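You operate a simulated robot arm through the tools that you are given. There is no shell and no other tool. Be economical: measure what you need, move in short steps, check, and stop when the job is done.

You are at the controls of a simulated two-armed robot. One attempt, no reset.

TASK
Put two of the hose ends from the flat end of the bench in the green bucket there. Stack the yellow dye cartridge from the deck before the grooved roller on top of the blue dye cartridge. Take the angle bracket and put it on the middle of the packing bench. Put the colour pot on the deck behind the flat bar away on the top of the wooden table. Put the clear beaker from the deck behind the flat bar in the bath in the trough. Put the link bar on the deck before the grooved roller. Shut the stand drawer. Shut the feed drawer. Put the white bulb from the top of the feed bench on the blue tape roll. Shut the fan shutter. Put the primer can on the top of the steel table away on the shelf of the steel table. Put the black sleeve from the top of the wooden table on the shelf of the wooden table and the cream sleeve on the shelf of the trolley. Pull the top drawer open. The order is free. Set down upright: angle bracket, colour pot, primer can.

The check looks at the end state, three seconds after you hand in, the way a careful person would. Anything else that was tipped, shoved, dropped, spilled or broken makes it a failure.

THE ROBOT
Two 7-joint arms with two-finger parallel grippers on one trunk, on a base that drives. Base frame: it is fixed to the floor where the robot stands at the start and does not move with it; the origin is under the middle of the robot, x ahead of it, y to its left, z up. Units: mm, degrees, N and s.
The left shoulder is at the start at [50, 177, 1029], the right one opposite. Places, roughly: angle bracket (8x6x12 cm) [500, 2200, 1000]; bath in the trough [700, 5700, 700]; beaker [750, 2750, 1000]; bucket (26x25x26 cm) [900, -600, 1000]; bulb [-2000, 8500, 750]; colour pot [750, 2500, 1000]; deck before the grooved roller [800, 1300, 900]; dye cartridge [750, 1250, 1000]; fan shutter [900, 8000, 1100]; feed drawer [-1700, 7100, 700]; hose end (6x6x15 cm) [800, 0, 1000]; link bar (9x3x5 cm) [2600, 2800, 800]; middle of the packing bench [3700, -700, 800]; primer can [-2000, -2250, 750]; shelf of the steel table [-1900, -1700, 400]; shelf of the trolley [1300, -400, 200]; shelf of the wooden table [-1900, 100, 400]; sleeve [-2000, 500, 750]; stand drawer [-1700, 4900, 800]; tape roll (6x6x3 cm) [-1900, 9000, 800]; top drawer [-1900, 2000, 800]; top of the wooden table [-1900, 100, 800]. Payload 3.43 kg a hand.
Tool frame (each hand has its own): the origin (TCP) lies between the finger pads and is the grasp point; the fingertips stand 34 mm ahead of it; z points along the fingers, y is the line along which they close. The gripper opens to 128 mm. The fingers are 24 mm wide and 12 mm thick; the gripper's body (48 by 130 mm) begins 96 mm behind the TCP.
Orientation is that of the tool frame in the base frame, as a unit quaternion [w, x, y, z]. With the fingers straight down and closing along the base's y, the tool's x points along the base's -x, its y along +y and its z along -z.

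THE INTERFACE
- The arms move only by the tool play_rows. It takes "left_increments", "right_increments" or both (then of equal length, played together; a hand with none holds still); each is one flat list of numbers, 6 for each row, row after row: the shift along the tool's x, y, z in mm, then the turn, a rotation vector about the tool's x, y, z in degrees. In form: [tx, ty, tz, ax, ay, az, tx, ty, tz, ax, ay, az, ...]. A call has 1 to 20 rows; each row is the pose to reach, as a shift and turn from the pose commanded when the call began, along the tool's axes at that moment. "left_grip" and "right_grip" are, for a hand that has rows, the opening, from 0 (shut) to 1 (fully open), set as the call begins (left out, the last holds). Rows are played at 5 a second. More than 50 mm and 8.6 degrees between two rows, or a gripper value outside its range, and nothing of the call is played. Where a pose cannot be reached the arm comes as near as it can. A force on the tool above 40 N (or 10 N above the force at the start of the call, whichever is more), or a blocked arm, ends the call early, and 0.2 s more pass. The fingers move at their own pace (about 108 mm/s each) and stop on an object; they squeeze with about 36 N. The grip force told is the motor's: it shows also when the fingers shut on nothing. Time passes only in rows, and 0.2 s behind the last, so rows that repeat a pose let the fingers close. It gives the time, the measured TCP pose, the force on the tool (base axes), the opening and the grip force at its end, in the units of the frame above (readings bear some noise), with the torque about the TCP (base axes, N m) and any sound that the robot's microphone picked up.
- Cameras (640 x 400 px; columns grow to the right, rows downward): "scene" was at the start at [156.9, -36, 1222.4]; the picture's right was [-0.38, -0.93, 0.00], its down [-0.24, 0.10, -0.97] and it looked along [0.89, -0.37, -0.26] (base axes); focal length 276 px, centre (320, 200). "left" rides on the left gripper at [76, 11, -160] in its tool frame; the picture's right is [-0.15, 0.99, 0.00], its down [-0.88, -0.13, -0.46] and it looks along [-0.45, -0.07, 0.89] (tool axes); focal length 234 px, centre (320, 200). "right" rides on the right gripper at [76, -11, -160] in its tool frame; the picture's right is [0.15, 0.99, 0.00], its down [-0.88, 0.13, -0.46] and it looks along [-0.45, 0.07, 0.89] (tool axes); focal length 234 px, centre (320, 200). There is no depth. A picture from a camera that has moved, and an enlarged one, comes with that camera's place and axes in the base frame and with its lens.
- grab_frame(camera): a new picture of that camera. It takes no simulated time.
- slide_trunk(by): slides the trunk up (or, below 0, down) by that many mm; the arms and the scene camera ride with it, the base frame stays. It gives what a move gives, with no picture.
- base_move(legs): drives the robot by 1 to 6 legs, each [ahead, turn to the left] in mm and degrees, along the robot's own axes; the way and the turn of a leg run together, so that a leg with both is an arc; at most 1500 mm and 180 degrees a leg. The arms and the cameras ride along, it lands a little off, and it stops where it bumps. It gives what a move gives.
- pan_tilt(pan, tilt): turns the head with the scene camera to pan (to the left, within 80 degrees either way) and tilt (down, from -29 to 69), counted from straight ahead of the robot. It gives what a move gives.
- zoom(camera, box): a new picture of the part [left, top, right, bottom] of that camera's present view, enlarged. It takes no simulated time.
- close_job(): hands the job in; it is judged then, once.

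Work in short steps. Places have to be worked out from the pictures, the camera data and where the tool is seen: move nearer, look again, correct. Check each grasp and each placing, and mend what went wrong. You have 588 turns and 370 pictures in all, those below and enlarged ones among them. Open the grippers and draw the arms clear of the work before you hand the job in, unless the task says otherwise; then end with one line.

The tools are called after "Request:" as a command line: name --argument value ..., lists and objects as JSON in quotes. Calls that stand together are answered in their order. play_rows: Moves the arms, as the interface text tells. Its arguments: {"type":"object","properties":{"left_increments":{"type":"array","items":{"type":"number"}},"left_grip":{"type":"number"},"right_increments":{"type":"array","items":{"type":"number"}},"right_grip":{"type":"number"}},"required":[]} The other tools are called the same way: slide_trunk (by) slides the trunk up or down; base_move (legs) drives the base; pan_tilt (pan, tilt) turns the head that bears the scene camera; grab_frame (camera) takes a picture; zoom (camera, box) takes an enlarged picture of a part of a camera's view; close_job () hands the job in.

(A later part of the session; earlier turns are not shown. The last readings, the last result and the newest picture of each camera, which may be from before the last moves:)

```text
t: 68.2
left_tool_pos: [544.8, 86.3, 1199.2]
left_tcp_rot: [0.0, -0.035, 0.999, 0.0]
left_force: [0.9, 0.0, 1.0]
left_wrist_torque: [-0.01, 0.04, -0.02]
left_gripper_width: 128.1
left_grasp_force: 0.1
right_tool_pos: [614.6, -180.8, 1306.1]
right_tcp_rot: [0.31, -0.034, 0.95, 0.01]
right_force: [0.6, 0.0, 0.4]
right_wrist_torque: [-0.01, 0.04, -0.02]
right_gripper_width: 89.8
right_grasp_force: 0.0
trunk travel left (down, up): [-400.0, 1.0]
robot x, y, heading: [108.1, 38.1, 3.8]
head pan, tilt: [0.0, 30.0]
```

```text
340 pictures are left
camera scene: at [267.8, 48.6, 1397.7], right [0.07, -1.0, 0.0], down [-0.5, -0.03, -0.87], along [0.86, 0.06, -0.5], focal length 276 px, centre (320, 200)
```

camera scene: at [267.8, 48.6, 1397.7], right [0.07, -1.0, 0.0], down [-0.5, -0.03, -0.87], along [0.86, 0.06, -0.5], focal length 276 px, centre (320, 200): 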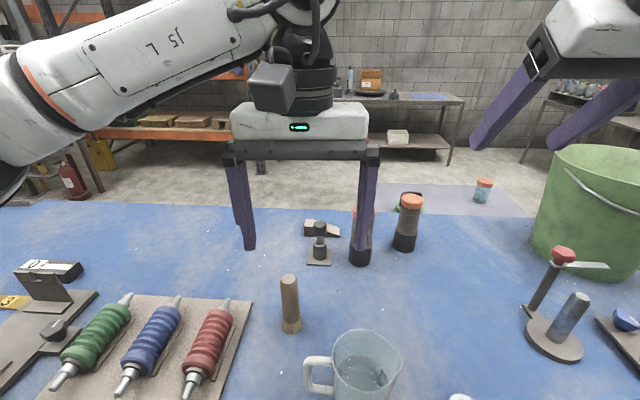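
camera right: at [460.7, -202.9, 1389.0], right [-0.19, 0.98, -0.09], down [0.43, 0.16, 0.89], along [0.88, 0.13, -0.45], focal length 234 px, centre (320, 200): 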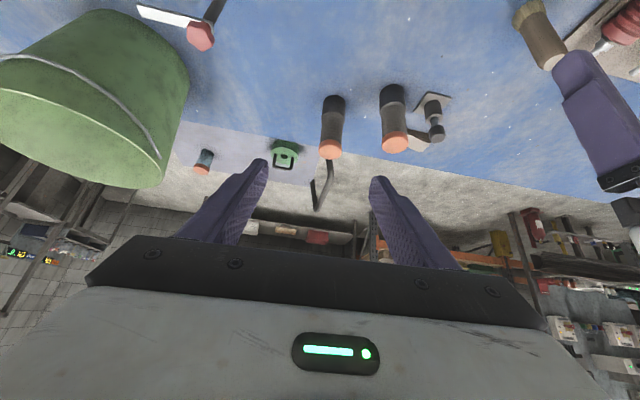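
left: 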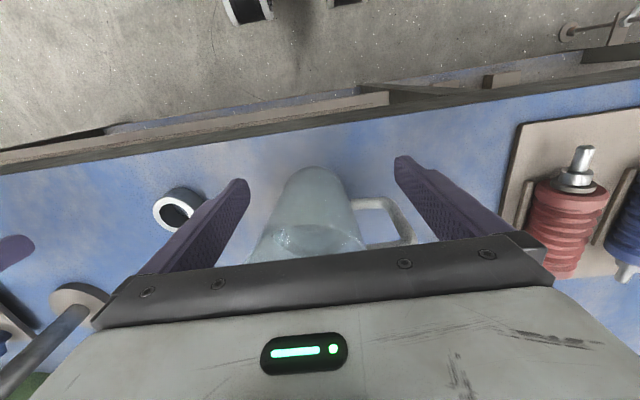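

B's cap is ≈(864,-134). I approach it along the tilted tool axis, stopping 100 mm short.

Request:
play_rows --right_increments '[-5, 5, 47, 0, 0, 0, -10, 10, 94, 0, 0, 0, -16, 15, 142, 0, 0, 0, -21, 20, 189, 0, 0, 0, -26, 25, 236, 0, 0, 0, -32, 30, 283, 0, 0, 0, -32, 30, 283, 0, 0, 0]' --right_grip 0.85

Request:
grab_frame --camera "right"

```text
t: 69.8
left_tool_pos: [542.7, 87.5, 1199.9]
left_tcp_rot: [0.0, -0.035, 0.999, 0.001]
left_force: [-0.2, -0.1, 0.4]
left_wrist_torque: [0.01, -0.04, 0.02]
left_gripper_width: 128.1
left_grasp_force: 0.0
right_tool_pos: [805.1, -137.1, 1097.8]
right_tcp_rot: [0.314, -0.033, 0.949, 0.009]
right_force: [0.6, -0.5, -0.1]
right_wrist_torque: [-0.02, -0.02, 0.03]
right_gripper_width: 108.9
right_grasp_force: 0.0
trunk travel left (down, up): [-400.0, 1.0]
robot x, y, heading: [104.7, 36.5, 4.0]
head pan, tilt: [0.0, 30.0]
```

```text
339 pictures are left
camera right: at [650.6, -158.9, 1179.3], right [-0.19, 0.98, -0.09], down [0.43, 0.16, 0.89], along [0.88, 0.13, -0.45], focal length 234 px, centre (320, 200)
```

right: 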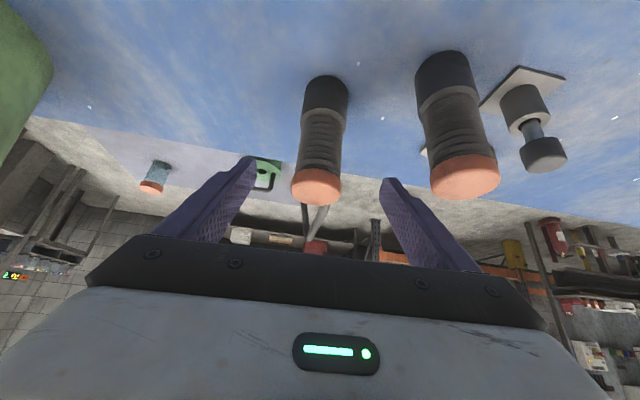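

Well aligned with B. I advance 100 mm along the tool and close.

Request:
play_rows --right_increments '[1, 0, 34, 0, 0, 0, 2, 0, 68, 0, 0, 0, 3, 0, 101, 0, 0, 0, 3, 0, 101, 0, 0, 0]'

Request:
play_rows --right_increments '[0, 0, 0, 0, 0, 0, 0, 0, 0, 0, 0, 0, 0, 0, 0, 0, 0, 0, 0, 0, 0, 0, 0, 0]' --right_grip 0

Request:
grab_frame --camera "right"

```text
t: 70.8
left_tool_pos: [543.9, 88.7, 1199.6]
left_tcp_rot: [0.0, -0.035, 0.999, -0.001]
left_force: [0.2, 0.7, -0.3]
left_wrist_torque: [0.0, 0.01, 0.02]
left_gripper_width: 128.3
left_grasp_force: 0.0
right_tool_pos: [860.3, -131.0, 1012.6]
right_tcp_rot: [0.311, -0.034, 0.95, 0.01]
right_force: [0.0, 0.2, 0.5]
right_wrist_torque: [0.04, -0.02, 0.01]
right_gripper_width: 108.8
right_grasp_force: 0.2
trunk travel left (down, up): [-400.0, 1.0]
robot x, y, heading: [106.9, 37.6, 3.9]
head pan, tilt: [0.0, 30.0]
```

```text
t: 71.8
left_tool_pos: [543.9, 87.8, 1199.5]
left_tcp_rot: [0.001, -0.035, 0.999, 0.0]
left_force: [0.7, -0.2, -0.2]
left_wrist_torque: [-0.01, -0.03, -0.01]
left_gripper_width: 128.3
left_grasp_force: 0.1
right_tool_pos: [861.5, -132.7, 1013.5]
right_tcp_rot: [0.313, -0.033, 0.949, 0.01]
right_force: [0.2, -2.9, 2.0]
right_wrist_torque: [-0.15, -0.06, 0.0]
right_gripper_width: 50.9
right_grasp_force: 35.9
trunk travel left (down, up): [-400.0, 1.0]
robot x, y, heading: [109.1, 39.8, 4.0]
head pan, tilt: [0.0, 30.0]
```

```text
338 pictures are left
camera right: at [707.6, -154.0, 1096.9], right [-0.19, 0.98, -0.09], down [0.43, 0.16, 0.89], along [0.88, 0.13, -0.45], focal length 234 px, centre (320, 200)
```

right: 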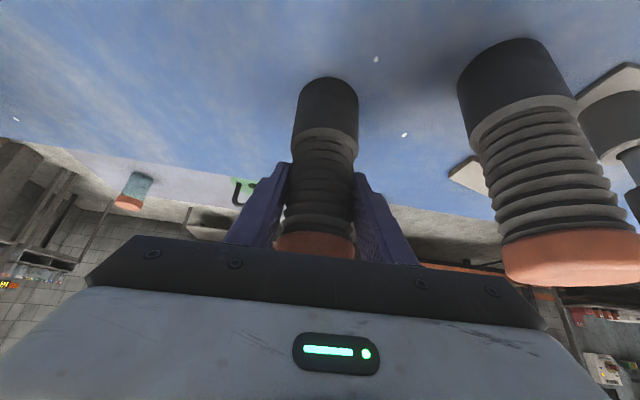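

B is gripped. I lift it and draw it back.

Request:
play_rows --right_increments '[-28, 0, -39, 0, 0, 0, -57, 0, -78, 0, 0, 0, -86, 0, -117, 0, 0, 0, -114, 0, -156, 0, 0, 0, -87, 0, -193, 0, 0, 0, -59, 0, -230, 0, 0, 0, -32, 0, -267, 0, 0, 0, -4, 0, -304, 0, 0, 0, 22, 0, -338, 0, 0, 0, 22, 0, -338, 0, 0, 0]'

Request:
base_move --legs '[[-35, 0], [0, -94], [390, 0], [0, 90], [35, 0]]'

Request:
grab_frame --camera "scene"

```text
t: 74.0
left_tool_pos: [543.9, 88.4, 1199.3]
left_tcp_rot: [-0.001, -0.035, 0.999, 0.0]
left_force: [1.4, 0.5, 1.2]
left_wrist_torque: [-0.01, 0.03, 0.01]
left_gripper_width: 127.9
left_grasp_force: 0.1
right_tool_pos: [643.7, -148.0, 1272.6]
right_tcp_rot: [0.312, -0.033, 0.949, 0.009]
right_force: [0.1, 0.7, -1.0]
right_wrist_torque: [-0.02, 0.04, 0.0]
right_gripper_width: 50.8
right_grasp_force: 36.2
trunk travel left (down, up): [-400.0, 1.0]
robot x, y, heading: [107.8, 41.9, 4.1]
head pan, tilt: [0.0, 30.0]
```

```text
t: 85.1
left_tool_pos: [546.9, -342.3, 1199.1]
left_tcp_rot: [-0.001, 0.006, 1.0, 0.0]
left_force: [1.0, -0.1, 0.0]
left_wrist_torque: [0.02, 0.03, 0.01]
left_gripper_width: 128.0
left_grasp_force: 0.1
right_tool_pos: [629.6, -585.6, 1272.7]
right_tcp_rot: [0.312, 0.006, 0.95, -0.003]
right_force: [1.8, 0.6, -2.3]
right_wrist_torque: [-0.01, 0.03, 0.0]
right_gripper_width: 50.6
right_grasp_force: 36.3
trunk travel left (down, up): [-400.0, 1.0]
robot x, y, heading: [106.6, -353.2, -0.6]
head pan, tilt: [0.0, 30.0]
```

```text
337 pictures are left
camera scene: at [269.0, -358.6, 1397.7], right [-0.01, -1.0, 0.0], down [-0.5, 0.01, -0.87], along [0.87, -0.01, -0.5], focal length 276 px, centre (320, 200)
```

scene: 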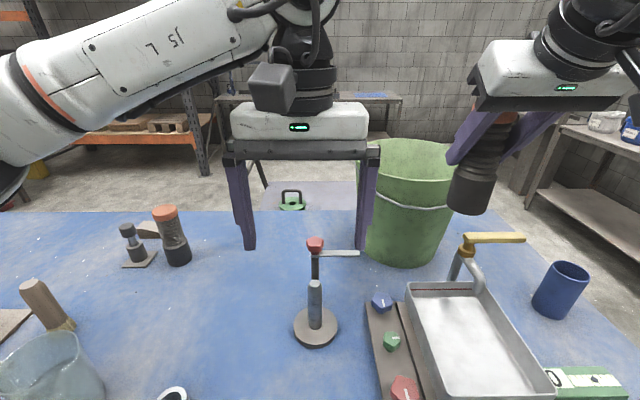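

I raise B a bit more, carry it over the bucket's right half and lower.

Request:
play_rows --right_increments '[-27, 0, -36, 0, 0, 0, -61, -5, -11, 0, 0, 0, -96, -9, 15, 0, 0, 0, -130, -14, 40, 0, 0, 0, -165, -18, 66, 0, 0, 0, -200, -23, 91, 0, 0, 0, -200, -23, 91, 0, 0, 0]'

Request:
play_rows --right_increments '[28, 0, 38, 0, 0, 0, 56, 0, 76, 0, 0, 0, 84, 0, 114, 0, 0, 0, 112, 0, 152, 0, 0, 0, 112, 0, 152, 0, 0, 0]'

Request:
grab_frame --camera "right"

Request:
grab_frame --camera "scene"

```text
t: 86.7
left_tool_pos: [546.3, -344.4, 1200.1]
left_tcp_rot: [-0.001, 0.005, 1.0, 0.001]
left_force: [-0.1, -1.0, -0.3]
left_wrist_torque: [0.02, -0.02, -0.01]
left_gripper_width: 128.0
left_grasp_force: 0.1
right_tool_pos: [836.7, -613.1, 1316.5]
right_tcp_rot: [0.314, 0.005, 0.95, -0.003]
right_force: [-0.9, -0.3, -1.5]
right_wrist_torque: [0.03, -0.01, 0.04]
right_gripper_width: 50.4
right_grasp_force: 36.1
right hand out of reach, approached as far as the arm can: row 6, 7
trunk travel left (down, up): [-400.0, 1.0]
robot x, y, heading: [105.1, -358.7, -0.7]
head pan, tilt: [0.0, 30.0]
```

```text
t: 87.9
left_tool_pos: [547.7, -342.0, 1200.0]
left_tcp_rot: [0.0, 0.006, 1.0, -0.001]
left_force: [0.7, 0.9, 1.0]
left_wrist_torque: [0.0, -0.01, -0.03]
left_gripper_width: 127.9
left_grasp_force: 0.1
right_tool_pos: [838.0, -610.2, 1127.6]
right_tcp_rot: [0.312, 0.005, 0.95, -0.003]
right_force: [0.4, 0.0, -0.8]
right_wrist_torque: [0.01, -0.01, 0.01]
right_gripper_width: 50.4
right_grasp_force: 36.2
trunk travel left (down, up): [-400.0, 1.0]
robot x, y, heading: [104.4, -354.4, -0.5]
head pan, tilt: [0.0, 30.0]
```

```text
336 pictures are left
camera right: at [682.2, -619.2, 1210.3], right [-0.11, 0.99, -0.09], down [0.44, 0.13, 0.89], along [0.89, 0.05, -0.45], focal length 234 px, centre (320, 200)
```

right: 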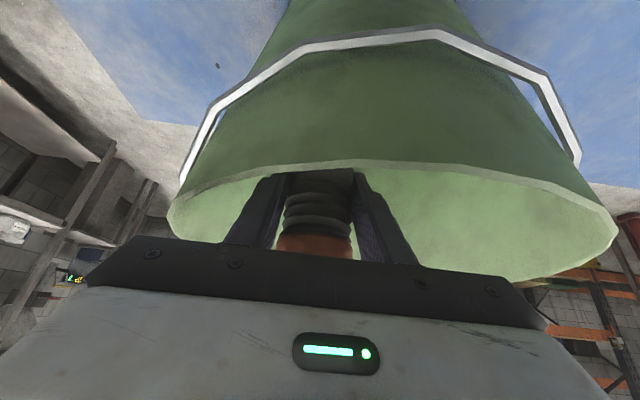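

```text
335 pictures are left
camera scene: at [267.4, -358.6, 1397.9], right [-0.01, -1.0, 0.0], down [-0.5, 0.01, -0.87], along [0.87, -0.01, -0.5], focal length 276 px, centre (320, 200)
```

scene: 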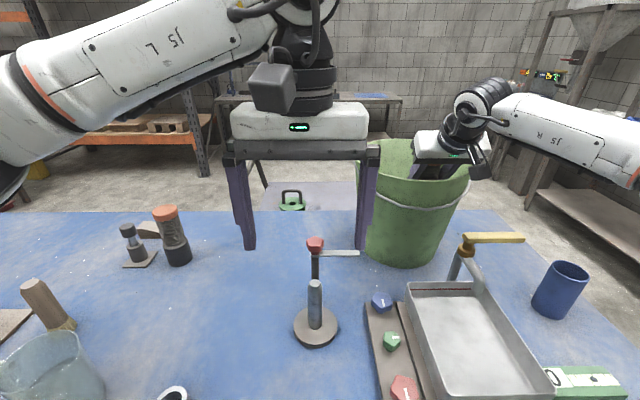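

Inside; I lower 12 mm more and release, then rise out.

Request:
play_rows --right_increments '[7, 0, 10, 0, 0, 0, 7, 0, 10, 0, 0, 0]'

Request:
play_rows --right_increments '[0, 0, 0, 0, 0, 0, 0, 0, 0, 0, 0, 0, 0, 0, 0, 0, 0, 0]' --right_grip 0.65

Request:
play_rows --right_increments '[-24, 0, -32, 0, 0, 0, -50, 0, -66, 0, 0, 0, -76, 0, -100, 0, 0, 0, -102, 0, -134, 0, 0, 0, -120, 0, -160, 0, 0, 0, -110, 0, -176, 0, 0, 0, -75, 0, -202, 0, 0, 0]'

Request:
grab_frame --camera "right"

```text
t: 88.5
left_tool_pos: [545.9, -341.8, 1199.8]
left_tcp_rot: [0.0, 0.006, 1.0, 0.0]
left_force: [0.4, 0.9, 0.4]
left_wrist_torque: [0.01, 0.04, 0.02]
left_gripper_width: 128.1
left_grasp_force: 0.0
right_tool_pos: [840.0, -610.6, 1120.2]
right_tcp_rot: [0.318, 0.006, 0.948, -0.002]
right_force: [5.5, -2.7, 14.2]
right_wrist_torque: [0.14, -0.25, -0.12]
right_gripper_width: 50.5
right_grasp_force: 35.7
trunk travel left (down, up): [-400.0, 1.0]
robot x, y, heading: [103.2, -355.9, -0.7]
head pan, tilt: [0.0, 30.0]
```

```text
t: 89.3
left_tool_pos: [545.8, -342.2, 1199.4]
left_tcp_rot: [0.0, 0.006, 1.0, -0.001]
left_force: [1.0, -0.1, 0.1]
left_wrist_torque: [-0.03, 0.0, 0.0]
left_gripper_width: 127.9
left_grasp_force: 0.1
right_tool_pos: [837.4, -608.9, 1114.0]
right_tcp_rot: [0.312, 0.006, 0.95, -0.003]
right_force: [0.6, -0.2, -0.1]
right_wrist_torque: [0.0, -0.02, 0.0]
right_gripper_width: 83.3
right_grasp_force: 0.0
trunk travel left (down, up): [-400.0, 1.0]
robot x, y, heading: [103.6, -352.6, -0.7]
head pan, tilt: [0.0, 30.0]
```

```text
t: 90.9
left_tool_pos: [547.4, -342.8, 1200.3]
left_tcp_rot: [0.001, 0.006, 1.0, -0.001]
left_force: [0.3, -0.4, 0.0]
left_wrist_torque: [0.0, -0.02, -0.01]
left_gripper_width: 128.0
left_grasp_force: 0.2
right_tool_pos: [777.1, -609.2, 1323.0]
right_tcp_rot: [0.313, 0.006, 0.95, -0.002]
right_force: [-0.9, -0.1, 0.0]
right_wrist_torque: [0.0, -0.02, 0.02]
right_gripper_width: 82.9
right_grasp_force: 0.1
right hand out of reach, approached as far as the arm can: row 5
trunk travel left (down, up): [-400.0, 1.0]
robot x, y, heading: [106.0, -359.5, -0.8]
head pan, tilt: [0.0, 30.0]
```

```text
334 pictures are left
camera right: at [621.9, -618.8, 1405.7], right [-0.1, 0.99, -0.09], down [0.44, 0.12, 0.89], along [0.89, 0.05, -0.45], focal length 234 px, centre (320, 200)
```

right: 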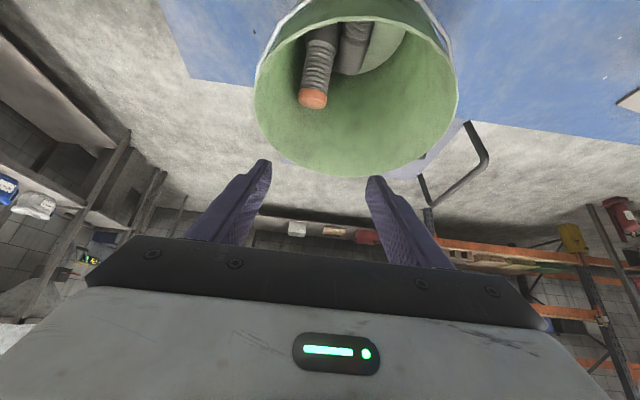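

Both hose ends are in the bucket. Now I bring the right hand back to a neutral tool-down pose and drive along the bench to the dye cartridges at y≈1250.

Request:
play_rows --right_increments '[46, 0, -11, 0, 7.3, 0, 92, 0, -22, 0, 14.6, 0, 138, 0, -33, 0, 22, 0, 184, 0, -43, 0, 29.2, 0, 230, 0, -54, 0, 36.5, 0]'

Request:
base_move --legs '[[-60, 0], [0, 91], [1450, 0]]'

Request:
pan_tilt --pan -55 --tilt 25

Request:
grab_frame --camera "scene"

```text
t: 92.1
left_tool_pos: [545.7, -343.3, 1200.2]
left_tcp_rot: [0.0, 0.007, 1.0, 0.0]
left_force: [0.2, 0.1, 0.1]
left_wrist_torque: [-0.02, -0.01, 0.02]
left_gripper_width: 128.4
left_grasp_force: 0.1
right_tool_pos: [559.9, -605.3, 1227.6]
right_tcp_rot: [-0.002, 0.006, 1.0, -0.001]
right_force: [-0.1, -0.6, 1.0]
right_wrist_torque: [0.0, -0.05, -0.05]
right_gripper_width: 83.0
right_grasp_force: 0.0
trunk travel left (down, up): [-400.0, 1.0]
robot x, y, heading: [105.3, -352.8, -0.6]
head pan, tilt: [0.0, 30.0]
```

```text
t: 103.0
left_tool_pos: [0.8, 1423.6, 1199.9]
left_tcp_rot: [0.001, 0.711, -0.703, 0.0]
left_force: [0.6, -0.9, -0.5]
left_wrist_torque: [0.02, 0.0, 0.0]
left_gripper_width: 128.0
left_grasp_force: 0.0
right_tool_pos: [263.3, 1444.3, 1226.3]
right_tcp_rot: [-0.001, 0.711, -0.703, 0.002]
right_force: [0.4, -0.1, 0.2]
right_wrist_torque: [0.0, 0.01, -0.01]
right_gripper_width: 83.3
right_grasp_force: 0.1
trunk travel left (down, up): [-400.0, 1.0]
robot x, y, heading: [23.1, 982.3, 90.1]
head pan, tilt: [0.0, 30.0]
stopped in leg 3: the robot was blocked; the commanded pose is now the measured one
```

```text
t: 104.2
left_tool_pos: [0.6, 1425.8, 1199.5]
left_tcp_rot: [0.0, 0.712, -0.702, 0.0]
left_force: [0.3, -0.1, -0.6]
left_wrist_torque: [0.01, 0.01, -0.03]
left_gripper_width: 127.8
left_grasp_force: 0.1
right_tool_pos: [262.8, 1445.3, 1226.8]
right_tcp_rot: [-0.001, 0.712, -0.703, 0.002]
right_force: [0.0, -0.2, 0.2]
right_wrist_torque: [0.01, 0.02, 0.03]
right_gripper_width: 83.0
right_grasp_force: 0.0
trunk travel left (down, up): [-400.0, 1.0]
robot x, y, heading: [19.1, 981.7, 90.1]
head pan, tilt: [-55.0, 25.0]
```

```text
333 pictures are left
camera scene: at [96.3, 1107.6, 1405.9], right [0.58, -0.82, 0.0], down [-0.35, -0.24, -0.91], along [0.74, 0.52, -0.42], focal length 276 px, centre (320, 200)
```

scene: 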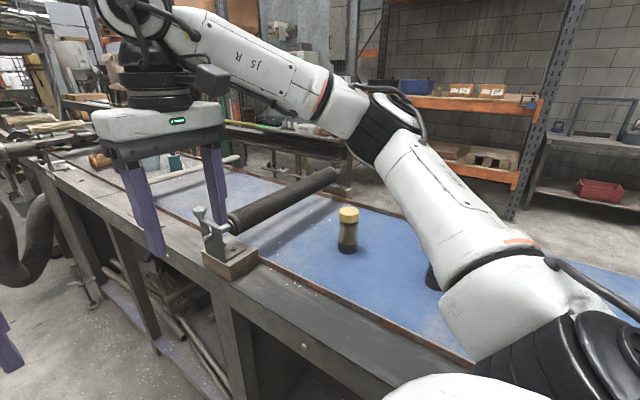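

Blocked at y≈982. I look forward/down to see what is in the way.

Request:
pan_tilt --pan 0 --tilt 40

Request:
grab_frame --camera "scene"

Request:
pan_tilt --pan 75 --tilt 20

Request:
grab_frame --camera "scene"

```text
t: 105.4
left_tool_pos: [-0.2, 1423.6, 1200.0]
left_tcp_rot: [0.0, 0.711, -0.703, 0.0]
left_force: [0.8, 0.4, -0.4]
left_wrist_torque: [0.02, 0.01, -0.03]
left_gripper_width: 127.9
left_grasp_force: 0.1
right_tool_pos: [263.9, 1445.7, 1227.3]
right_tcp_rot: [-0.001, 0.711, -0.703, 0.003]
right_force: [0.4, -0.3, -0.8]
right_wrist_torque: [0.0, -0.01, 0.0]
right_gripper_width: 83.1
right_grasp_force: 0.0
trunk travel left (down, up): [-400.0, 1.0]
robot x, y, heading: [17.6, 983.1, 90.2]
head pan, tilt: [0.0, 40.0]
```

```text
332 pictures are left
camera scene: at [21.0, 1139.4, 1382.6], right [1.0, 0.0, 0.0], down [0.0, -0.64, -0.77], along [0.0, 0.77, -0.64], focal length 276 px, centre (320, 200)
```

scene: 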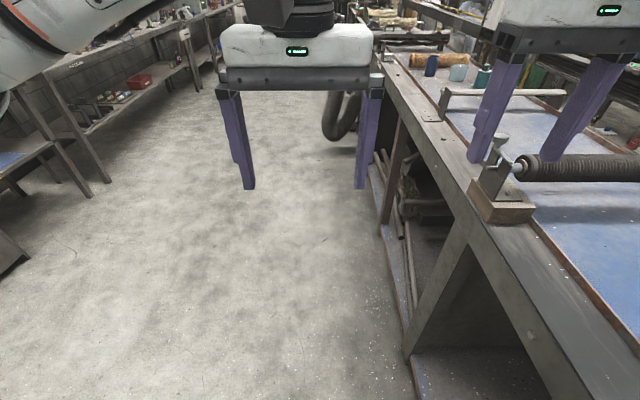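

```text
t: 106.9
left_tool_pos: [1.8, 1424.5, 1200.6]
left_tcp_rot: [0.0, 0.711, -0.703, 0.0]
left_force: [-0.3, 0.0, -0.3]
left_wrist_torque: [0.01, 0.0, -0.02]
left_gripper_width: 128.0
left_grasp_force: 0.1
right_tool_pos: [263.4, 1445.1, 1226.7]
right_tcp_rot: [0.0, 0.711, -0.703, 0.002]
right_force: [-0.7, -0.5, 0.2]
right_wrist_torque: [-0.02, 0.02, -0.03]
right_gripper_width: 82.7
right_grasp_force: 0.0
trunk travel left (down, up): [-400.0, 1.0]
robot x, y, heading: [21.1, 984.2, 90.1]
head pan, tilt: [75.0, 20.0]
```

```text
331 pictures are left
camera scene: at [-68.7, 1078.2, 1413.9], right [0.26, 0.97, 0.0], down [0.33, -0.09, -0.94], along [-0.91, 0.24, -0.34], focal length 276 px, centre (320, 200)
```

scene: 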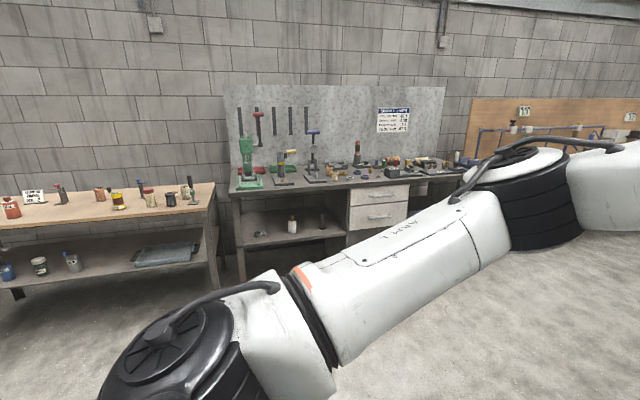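

The path ahead looks clear on camera except the floor right under me; earlier I saw a pedal-like object near (310,1040). I back up and look at it.

Request:
base_move --legs '[[-300, 0]]'

Request:
pan_tilt --pan -20 --tilt 60

Request:
grab_frame --camera "scene"

```text
t: 109.0
left_tool_pos: [2.5, 1123.3, 1199.6]
left_tcp_rot: [-0.001, 0.71, -0.705, 0.0]
left_force: [-0.6, 0.0, 0.0]
left_wrist_torque: [-0.02, 0.02, 0.01]
left_gripper_width: 127.9
left_grasp_force: 0.1
right_tool_pos: [267.5, 1143.9, 1227.3]
right_tcp_rot: [0.0, 0.709, -0.705, 0.001]
right_force: [0.2, 0.1, 0.5]
right_wrist_torque: [0.01, 0.02, 0.01]
right_gripper_width: 83.1
right_grasp_force: 0.1
trunk travel left (down, up): [-400.0, 1.0]
robot x, y, heading: [21.6, 683.0, 89.6]
head pan, tilt: [75.0, 20.0]
```

```text
t: 110.7
left_tool_pos: [3.2, 1124.2, 1199.5]
left_tcp_rot: [0.0, 0.709, -0.705, 0.0]
left_force: [0.3, -0.2, -0.7]
left_wrist_torque: [0.01, -0.03, -0.01]
left_gripper_width: 128.2
left_grasp_force: 0.0
right_tool_pos: [267.3, 1143.6, 1226.8]
right_tcp_rot: [-0.001, 0.709, -0.705, 0.001]
right_force: [-0.1, -1.0, 0.4]
right_wrist_torque: [0.02, 0.0, 0.02]
right_gripper_width: 83.3
right_grasp_force: 0.1
trunk travel left (down, up): [-400.0, 1.0]
robot x, y, heading: [18.3, 681.3, 89.7]
head pan, tilt: [-20.0, 60.0]
```

```text
330 pictures are left
camera scene: at [44.7, 816.1, 1355.8], right [0.94, -0.35, 0.0], down [-0.3, -0.81, -0.5], along [0.17, 0.47, -0.87], focal length 276 px, centre (320, 200)
```

scene: 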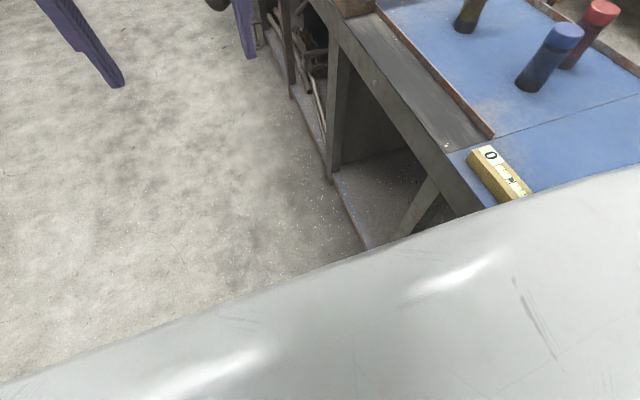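

Nothing visible yet; the right wrist camera looks down near that spot, so I grab it.

Request:
grab_frame --camera "right"

Request:
grab_frame --camera "left"

```text
329 pictures are left
camera right: at [278.9, 1067.3, 1386.0], right [-0.99, -0.15, 0.0], down [-0.14, 0.88, 0.45], along [-0.07, 0.45, -0.89], focal length 234 px, centre (320, 200)
```

right: 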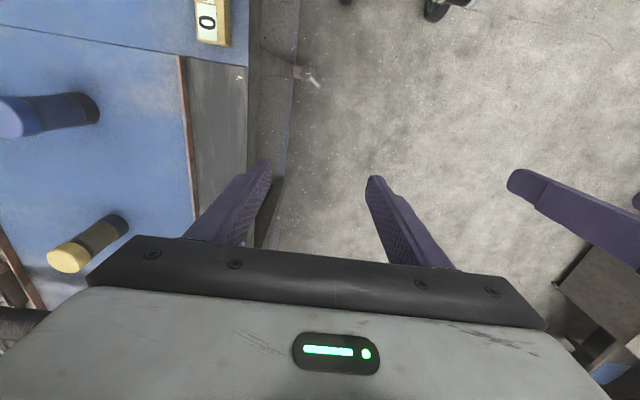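

```text
328 pictures are left
camera left: at [-7.1, 1048.7, 1359.5], right [-0.99, 0.14, 0.0], down [0.13, 0.88, 0.46], along [0.06, 0.45, -0.89], focal length 234 px, centre (320, 200)
```

left: 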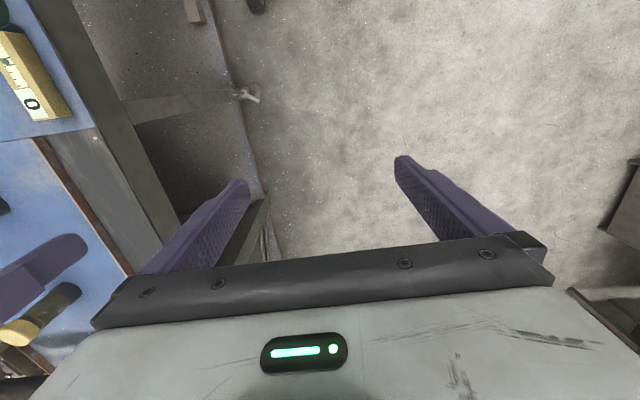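

There's a small lever sticking out from the machine base at (317,1071,≈190); I'll pass in a lane at x≈-150. Blue cartridge ≈(727,1187), yellow ≈(742,1464); I drive to stand at ≈(100,1500) facing the deck.

Request:
base_move --legs '[[0, 90], [170, 0], [0, -90], [820, 0], [0, -90], [230, 0]]'

Request:
pan_tilt --pan -5 --tilt 30

Request:
grab_frame --camera "scene"

Request:
grab_frame --camera "right"

```text
t: 128.8
left_tool_pos: [478.5, 1546.3, 1201.0]
left_tcp_rot: [0.0, -0.047, 0.999, -0.001]
left_force: [-0.4, 0.1, -0.2]
left_wrist_torque: [-0.03, -0.01, 0.0]
left_gripper_width: 128.3
left_grasp_force: 0.1
right_tool_pos: [521.3, 1285.6, 1225.3]
right_tcp_rot: [-0.001, -0.047, 0.999, -0.001]
right_force: [-0.1, 0.6, -0.1]
right_wrist_torque: [-0.02, 0.0, -0.02]
right_gripper_width: 83.0
right_grasp_force: 0.1
trunk travel left (down, up): [-400.0, 1.0]
robot x, y, heading: [39.4, 1491.9, 4.7]
head pan, tilt: [-20.0, 60.0]
```

```text
t: 129.8
left_tool_pos: [476.7, 1547.1, 1200.7]
left_tcp_rot: [0.0, -0.046, 0.999, -0.001]
left_force: [0.6, 0.5, 0.2]
left_wrist_torque: [-0.04, 0.02, 0.02]
left_gripper_width: 128.1
left_grasp_force: 0.1
right_tool_pos: [520.9, 1285.8, 1225.9]
right_tcp_rot: [-0.001, -0.046, 0.999, -0.001]
right_force: [0.5, 0.1, 0.4]
right_wrist_torque: [-0.02, 0.0, 0.02]
right_gripper_width: 83.3
right_grasp_force: 0.1
trunk travel left (down, up): [-400.0, 1.0]
robot x, y, heading: [44.8, 1491.4, 4.6]
head pan, tilt: [-5.0, 30.0]
```

```text
327 pictures are left
camera scene: at [202.1, 1495.7, 1397.8], right [0.0, -1.0, 0.0], down [-0.5, 0.0, -0.87], along [0.87, 0.0, -0.5], focal length 276 px, centre (320, 200)
```

scene: 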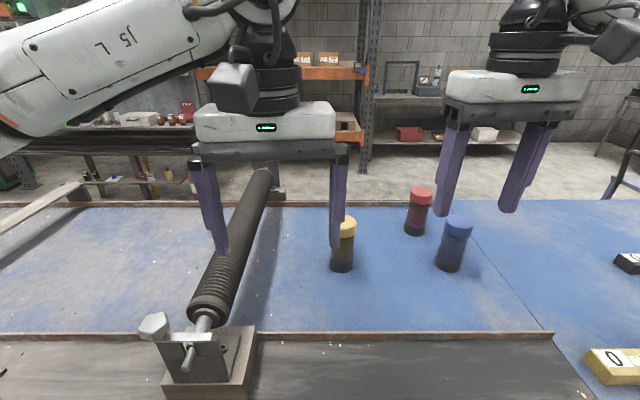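

```text
326 pictures are left
camera right: at [446.7, 1267.4, 1386.1], right [-0.24, 0.97, 0.0], down [0.87, 0.21, 0.45], along [0.44, 0.11, -0.89], focal length 234 px, centre (320, 200)
```

right: 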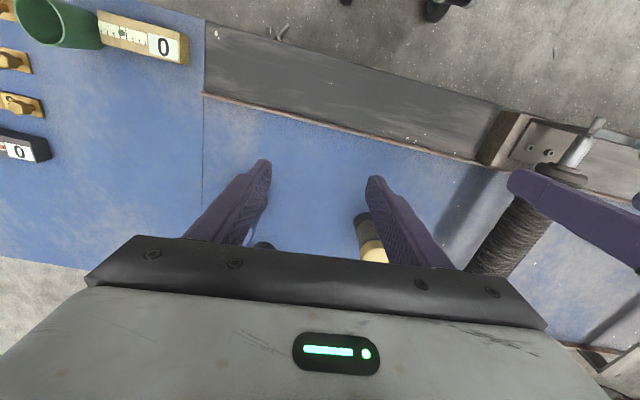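

Yellow ≈(738,1440), blue ≈(715,1187). I move 60 mm ahead and bring the right hand, tilted 25°, before the yellow cartridge for a closer look.

Request:
base_move --legs '[[55, -4]]'

Request:
play_rows --right_increments '[-10, 35, 0, 0, -6, 0, -20, 70, 0, 0, -12, 0, -35, 105, 10, 0, -18, 0, -55, 140, 25, 0, -24, 0, -75, 165, 40, 0, -25, 0]'

Request:
grab_frame --camera "right"

Request:
grab_frame --camera "scene"

```text
t: 130.7
left_tool_pos: [536.0, 1519.6, 1200.3]
left_tcp_rot: [-0.001, -0.012, 1.0, 0.001]
left_force: [0.3, 0.2, 0.2]
left_wrist_torque: [0.01, 0.04, -0.01]
left_gripper_width: 128.1
left_grasp_force: 0.0
right_tool_pos: [559.5, 1255.3, 1227.5]
right_tcp_rot: [-0.001, -0.011, 1.0, -0.001]
right_force: [0.7, 0.4, -0.5]
right_wrist_torque: [0.0, 0.02, 0.0]
right_gripper_width: 83.6
right_grasp_force: 0.0
trunk travel left (down, up): [-400.0, 1.0]
robot x, y, heading: [93.7, 1494.7, 0.9]
head pan, tilt: [-5.0, 30.0]
```

```text
t: 131.8
left_tool_pos: [540.1, 1529.6, 1196.4]
left_tcp_rot: [-0.003, -0.024, 1.0, 0.011]
left_force: [-3.1, 22.0, 0.9]
left_wrist_torque: [-2.32, -0.37, -0.09]
left_gripper_width: 116.1
left_grasp_force: 0.2
right_tool_pos: [615.0, 1388.2, 1207.9]
right_tcp_rot: [0.204, -0.004, 0.979, -0.002]
right_force: [2.5, -21.0, -0.9]
right_wrist_torque: [2.0, 0.24, 1.29]
right_gripper_width: 83.1
right_grasp_force: 0.0
trunk travel left (down, up): [-400.0, 1.0]
robot x, y, heading: [95.0, 1493.6, 0.8]
head pan, tilt: [-5.0, 30.0]
stopped in row 5 (left hand): the force on the tool passed its limit (the readings are from after the stop); the commanded pose is now the measured one
```

```text
325 pictures are left
camera right: at [481.4, 1376.1, 1322.3], right [-0.14, 0.99, -0.06], down [0.62, 0.14, 0.77], along [0.77, 0.07, -0.63], focal length 234 px, centre (320, 200)
```

right: 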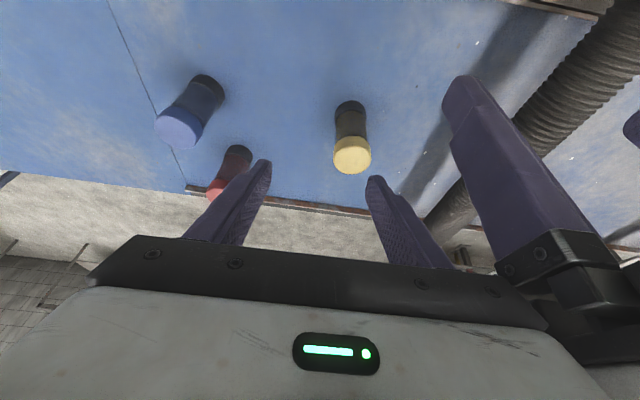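

```text
324 pictures are left
camera scene: at [256.2, 1487.4, 1397.8], right [-0.07, -1.0, 0.0], down [-0.5, 0.04, -0.87], along [0.86, -0.06, -0.5], focal length 276 px, centre (320, 200)
```

scene: 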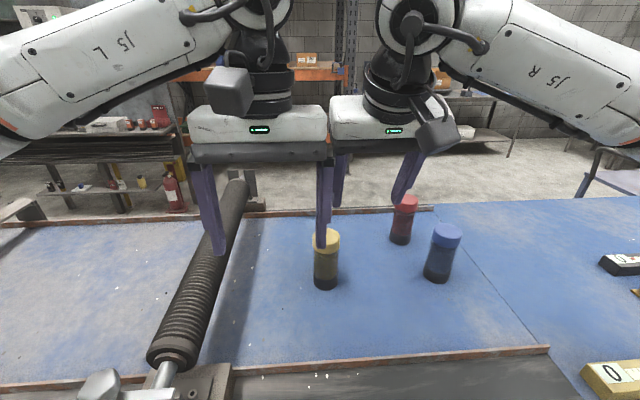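

The right hand touched the left one. I back it off and move the left hand further left and back.

Request:
play_rows --right_increments '[0, -25, 0, 0, 0, 0, 0, -50, 0, 0, 0, 0]'

Request:
play_rows --left_increments '[10, 45, -10, 0, 0, 0, 20, 90, -20, 0, 0, 0, 30, 135, -30, 0, 0, 0, 40, 180, -30, 0, 0, 0]'

```text
t: 132.4
left_tool_pos: [538.1, 1525.9, 1197.3]
left_tcp_rot: [-0.003, -0.022, 1.0, 0.009]
left_force: [0.8, 0.0, 0.7]
left_wrist_torque: [-0.01, -0.02, 0.02]
left_gripper_width: 128.0
left_grasp_force: 0.1
right_tool_pos: [614.2, 1342.0, 1206.4]
right_tcp_rot: [0.206, -0.008, 0.979, 0.0]
right_force: [1.1, -0.5, -1.0]
right_wrist_torque: [0.02, -0.03, 0.02]
right_gripper_width: 82.9
right_grasp_force: 0.1
trunk travel left (down, up): [-400.0, 1.0]
robot x, y, heading: [91.3, 1492.1, 1.1]
head pan, tilt: [-5.0, 30.0]
```

```text
t: 133.4
left_tool_pos: [490.0, 1708.7, 1228.8]
left_tcp_rot: [-0.002, -0.022, 1.0, 0.008]
left_force: [0.5, -0.1, -0.5]
left_wrist_torque: [0.0, -0.01, -0.01]
left_gripper_width: 128.0
left_grasp_force: 0.0
right_tool_pos: [614.0, 1343.6, 1206.1]
right_tcp_rot: [0.206, -0.009, 0.979, 0.0]
right_force: [-0.3, 1.0, -0.6]
right_wrist_torque: [-0.06, -0.01, -0.03]
right_gripper_width: 83.2
right_grasp_force: 0.1
trunk travel left (down, up): [-400.0, 1.0]
robot x, y, heading: [93.9, 1494.2, 0.8]
head pan, tilt: [-5.0, 30.0]
```

Yellow cap top ≈(715,1442,1033), blue ≈(713,1180,1035). I move laterally first, then descend to a pre-grasp.

Request:
play_rows --right_increments '[0, 48, 0, 0, 0, 0, 0, 97, 0, 0, 0, 0, -3, 97, 47, 0, 0, 0, -6, 97, 94, 0, 0, 0, -9, 97, 138, 0, 0, 0, -9, 97, 138, 0, 0, 0]' --right_grip 0.8

Request:
grab_frame --camera "right"

```text
t: 134.8
left_tool_pos: [490.5, 1707.7, 1229.1]
left_tcp_rot: [-0.002, -0.023, 1.0, 0.009]
left_force: [0.6, 0.1, -0.1]
left_wrist_torque: [-0.01, -0.03, 0.01]
left_gripper_width: 127.8
left_grasp_force: 0.1
right_tool_pos: [679.2, 1442.8, 1084.6]
right_tcp_rot: [0.206, -0.008, 0.979, 0.001]
right_force: [0.5, -0.3, 0.1]
right_wrist_torque: [0.02, -0.01, 0.01]
right_gripper_width: 102.6
right_grasp_force: 0.1
trunk travel left (down, up): [-400.0, 1.0]
robot x, y, heading: [91.6, 1496.0, 0.6]
head pan, tilt: [-5.0, 30.0]
```

```text
323 pictures are left
camera right: at [545.7, 1428.8, 1199.1], right [-0.15, 0.99, -0.06], down [0.62, 0.14, 0.77], along [0.77, 0.08, -0.63], focal length 234 px, centre (320, 200)
```

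right: 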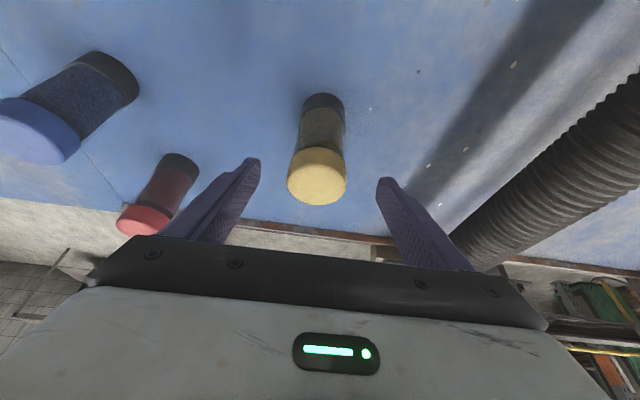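

Centred. I advance 93 mm and close.

Request:
play_rows --right_increments '[-1, 0, 31, 0, 0, 0, -2, 0, 62, 0, 0, 0, -3, 0, 93, 0, 0, 0, -3, 0, 93, 0, 0, 0]'

Request:
play_rows --right_increments '[0, 0, 0, 0, 0, 0, 0, 0, 0, 0, 0, 0, 0, 0, 0, 0, 0, 0, 0, 0, 0, 0, 0, 0]' --right_grip 0

Request:
grab_frame --camera "right"

```text
t: 135.8
left_tool_pos: [491.1, 1707.9, 1229.8]
left_tcp_rot: [-0.002, -0.023, 1.0, 0.009]
left_force: [0.7, 0.2, 0.1]
left_wrist_torque: [0.0, 0.0, -0.02]
left_gripper_width: 128.1
left_grasp_force: 0.1
right_tool_pos: [716.8, 1440.1, 1000.0]
right_tcp_rot: [0.206, -0.009, 0.978, 0.001]
right_force: [-0.4, 0.4, 0.5]
right_wrist_torque: [-0.03, -0.01, -0.02]
right_gripper_width: 102.5
right_grasp_force: 0.1
trunk travel left (down, up): [-400.0, 1.0]
robot x, y, heading: [91.0, 1490.0, 1.1]
head pan, tilt: [-5.0, 30.0]
```

```text
t: 136.8
left_tool_pos: [490.4, 1707.2, 1229.8]
left_tcp_rot: [-0.003, -0.023, 1.0, 0.009]
left_force: [-0.6, 0.0, 0.2]
left_wrist_torque: [-0.03, 0.0, 0.01]
left_gripper_width: 128.1
left_grasp_force: 0.0
right_tool_pos: [716.4, 1441.8, 999.8]
right_tcp_rot: [0.206, -0.008, 0.979, 0.001]
right_force: [-0.5, 0.2, 0.4]
right_wrist_torque: [0.05, 0.04, 0.02]
right_gripper_width: 56.6
right_grasp_force: 36.3
trunk travel left (down, up): [-400.0, 1.0]
robot x, y, heading: [96.0, 1496.6, 0.6]
head pan, tilt: [-5.0, 30.0]
```

```text
322 pictures are left
camera right: at [583.4, 1427.1, 1115.1], right [-0.15, 0.99, -0.06], down [0.62, 0.14, 0.77], along [0.77, 0.08, -0.63], focal length 234 px, centre (320, 200)
```

right: 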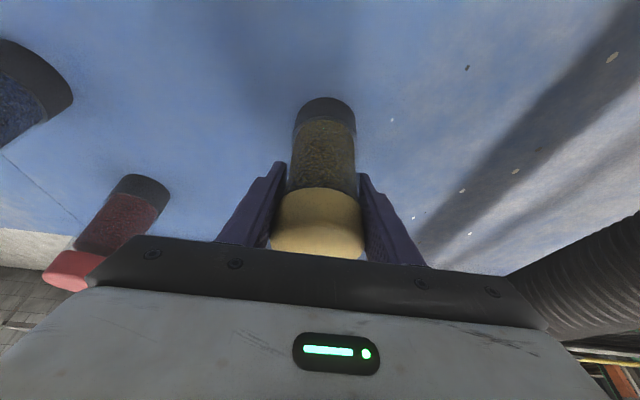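

Gripped (56.6 mm). I lift 200 mm and carry it before the blue cartridge to look.

Request:
play_rows --right_increments '[-20, 0, -45, 0, 0, 0, -40, 0, -91, 0, 0, 0, -60, 0, -137, 0, 0, 0, -81, 0, -183, 0, 0, 0, -69, -44, -188, 0, 0, 0, -58, -87, -193, 0, 0, 0, -46, -131, -198, 0, 0, 0, -35, -175, -203, 0, 0, 0, -23, -218, -208, 0, 0, 0, -12, -262, -214, 0, 0, 0, -12, -262, -214, 0, 0, 0]'

Request:
grab_frame --camera "right"

Request:
grab_frame --camera "scene"

```text
refused: row 2 steps farther than a row can; nothing moved
```

```text
321 pictures are left
camera right: at [583.4, 1427.1, 1115.1], right [-0.15, 0.99, -0.06], down [0.62, 0.14, 0.77], along [0.77, 0.08, -0.63], focal length 234 px, centre (320, 200)
```

right: 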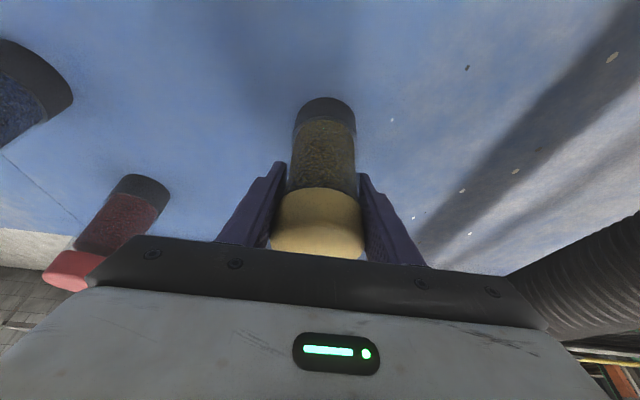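

```text
320 pictures are left
camera scene: at [256.0, 1487.2, 1397.9], right [-0.07, -1.0, 0.0], down [-0.5, 0.04, -0.87], along [0.86, -0.06, -0.5], focal length 276 px, centre (320, 200)
```

scene: 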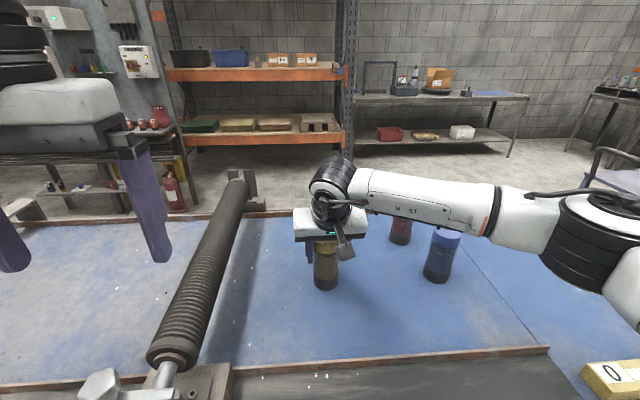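

Same move with rows under 50 mm.

Request:
play_rows --right_increments '[-18, 0, -40, 0, 0, 0, -36, 0, -80, 0, 0, 0, -53, 0, -120, 0, 0, 0, -71, 0, -160, 0, 0, 0, -81, 0, -183, 0, 0, 0, -69, -44, -188, 0, 0, 0, -58, -87, -193, 0, 0, 0, -46, -131, -198, 0, 0, 0, -35, -175, -203, 0, 0, 0, -23, -218, -208, 0, 0, 0, -12, -262, -214, 0, 0, 0, -12, -262, -214, 0, 0, 0]'

Request:
grab_frame --camera "right"

Request:
grab_frame --camera "scene"

```text
t: 139.4
left_tool_pos: [490.8, 1708.7, 1229.6]
left_tcp_rot: [-0.003, -0.023, 1.0, 0.009]
left_force: [0.6, 0.3, 0.1]
left_wrist_torque: [0.0, -0.04, -0.01]
left_gripper_width: 128.0
left_grasp_force: 0.0
right_tool_pos: [647.2, 1174.4, 1201.3]
right_tcp_rot: [0.205, -0.008, 0.979, 0.0]
right_force: [0.3, 0.1, -1.3]
right_wrist_torque: [0.01, 0.02, -0.02]
right_gripper_width: 56.8
right_grasp_force: 35.9
trunk travel left (down, up): [-400.0, 1.0]
robot x, y, heading: [95.3, 1493.6, 0.9]
head pan, tilt: [-5.0, 30.0]
```

```text
319 pictures are left
camera right: at [513.3, 1161.1, 1317.3], right [-0.15, 0.99, -0.06], down [0.62, 0.14, 0.77], along [0.77, 0.08, -0.63], focal length 234 px, centre (320, 200)
```

right: 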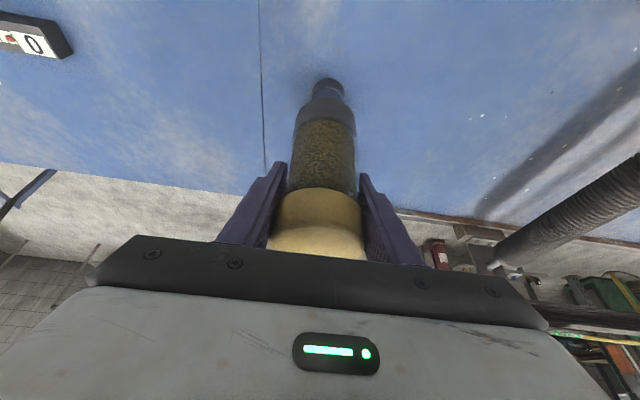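

```text
318 pictures are left
camera scene: at [256.3, 1487.8, 1397.8], right [-0.07, -1.0, 0.0], down [-0.5, 0.04, -0.87], along [0.86, -0.06, -0.5], focal length 276 px, centre (320, 200)
```

scene: 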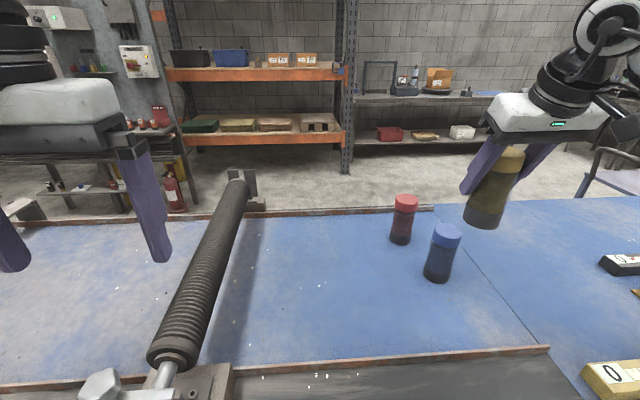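

From wrist and head views the blue one stands at ≈(715,1179), top ≈1037. I bring yellow over it at z 1150.

Request:
play_rows --right_increments '[-36, 2, 17, 0, 0, 0, -61, 4, 27, 0, 0, 0, -51, 4, 50, 0, 0, 0, -41, 4, 74, 0, 0, 0, -41, 4, 74, 0, 0, 0]'

Request:
zoom --camera "scene" --box '[380, 130, 540, 290]'

Request:
grab_frame --camera "right"

```text
t: 140.6
left_tool_pos: [491.3, 1708.7, 1229.4]
left_tcp_rot: [-0.003, -0.023, 1.0, 0.009]
left_force: [0.0, -0.1, -0.4]
left_wrist_torque: [-0.03, 0.06, 0.01]
left_gripper_width: 128.1
left_grasp_force: 0.1
right_tool_pos: [712.9, 1180.5, 1148.2]
right_tcp_rot: [0.206, -0.008, 0.979, 0.001]
right_force: [-0.7, -0.3, -1.2]
right_wrist_torque: [-0.01, 0.0, 0.0]
right_gripper_width: 56.8
right_grasp_force: 36.1
trunk travel left (down, up): [-400.0, 1.0]
robot x, y, heading: [96.9, 1491.7, 0.7]
head pan, tilt: [-5.0, 30.0]
```

```text
2.50 times, centred on (460, 210) of scene
camera zoom: at [255.9, 1487.2, 1397.9], right [-0.07, -1.0, 0.0], down [-0.5, 0.04, -0.87], along [0.86, -0.06, -0.5], focal length 691 px, centre (-30, 175)
```

zoom: 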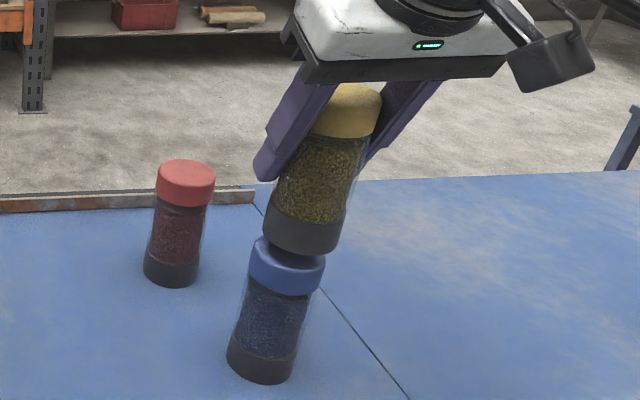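

```text
316 pictures are left
camera right: at [579.9, 1166.4, 1263.1], right [-0.15, 0.99, -0.06], down [0.62, 0.14, 0.77], along [0.77, 0.08, -0.63], focal length 234 px, centre (320, 200)
```

right: 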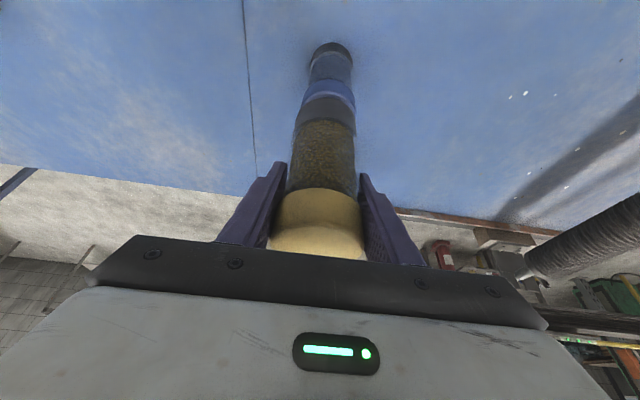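

Aligned in both views. I lower slowly until contact.

Request:
play_rows --right_increments '[3.2, 0, 7.3, 0, 0, 0, 4.8, 0, 11, 0, 0, 0, 5.7, 0, 12.8, 0, 0, 0, 6.5, 0, 14.6, 0, 0, 0, 7.3, 0, 16.5, 0, 0, 0, 8.1, 0, 18.3, 0, 0, 0, 8.9, 0, 20, 0, 0, 0, 9.7, 0, 22, 0, 0, 0, 10.5, 0, 23.8, 0, 0, 0, 11.3, 0, 25.6, 0, 0, 0, 12.1, 0, 27.5, 0, 0, 0, 12.9, 0, 29.3, 0, 0, 0, 13.7, 0, 31.1, 0, 0, 0]'

Request:
zoom --camera "scene" --box '[380, 130, 540, 290]'

```text
t: 143.4
left_tool_pos: [488.6, 1708.8, 1230.9]
left_tcp_rot: [-0.001, -0.023, 1.0, 0.008]
left_force: [0.2, 0.2, -0.1]
left_wrist_torque: [-0.03, 0.01, -0.02]
left_gripper_width: 127.9
left_grasp_force: 0.1
right_tool_pos: [712.0, 1182.7, 1124.6]
right_tcp_rot: [0.213, -0.007, 0.977, 0.002]
right_force: [2.5, -4.2, 30.7]
right_wrist_torque: [-0.61, 0.02, 0.12]
right_gripper_width: 57.1
right_grasp_force: 35.6
trunk travel left (down, up): [-400.0, 1.0]
robot x, y, heading: [93.9, 1490.8, 0.7]
head pan, tilt: [-5.0, 30.0]
```

```text
2.50 times, centred on (460, 210) of scene
camera zoom: at [252.7, 1488.4, 1398.4], right [-0.07, -1.0, 0.0], down [-0.5, 0.04, -0.87], along [0.87, -0.06, -0.5], focal length 691 px, centre (-30, 175)
```

zoom: 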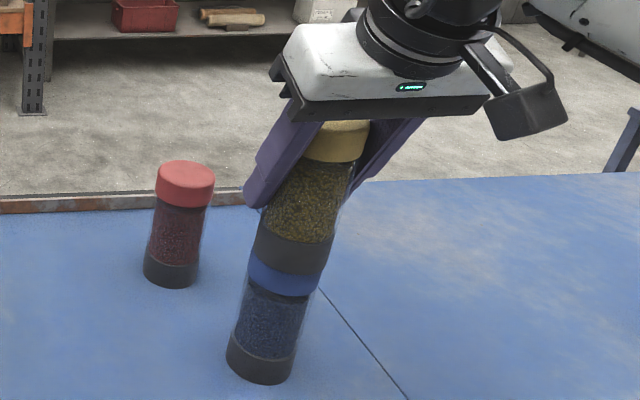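

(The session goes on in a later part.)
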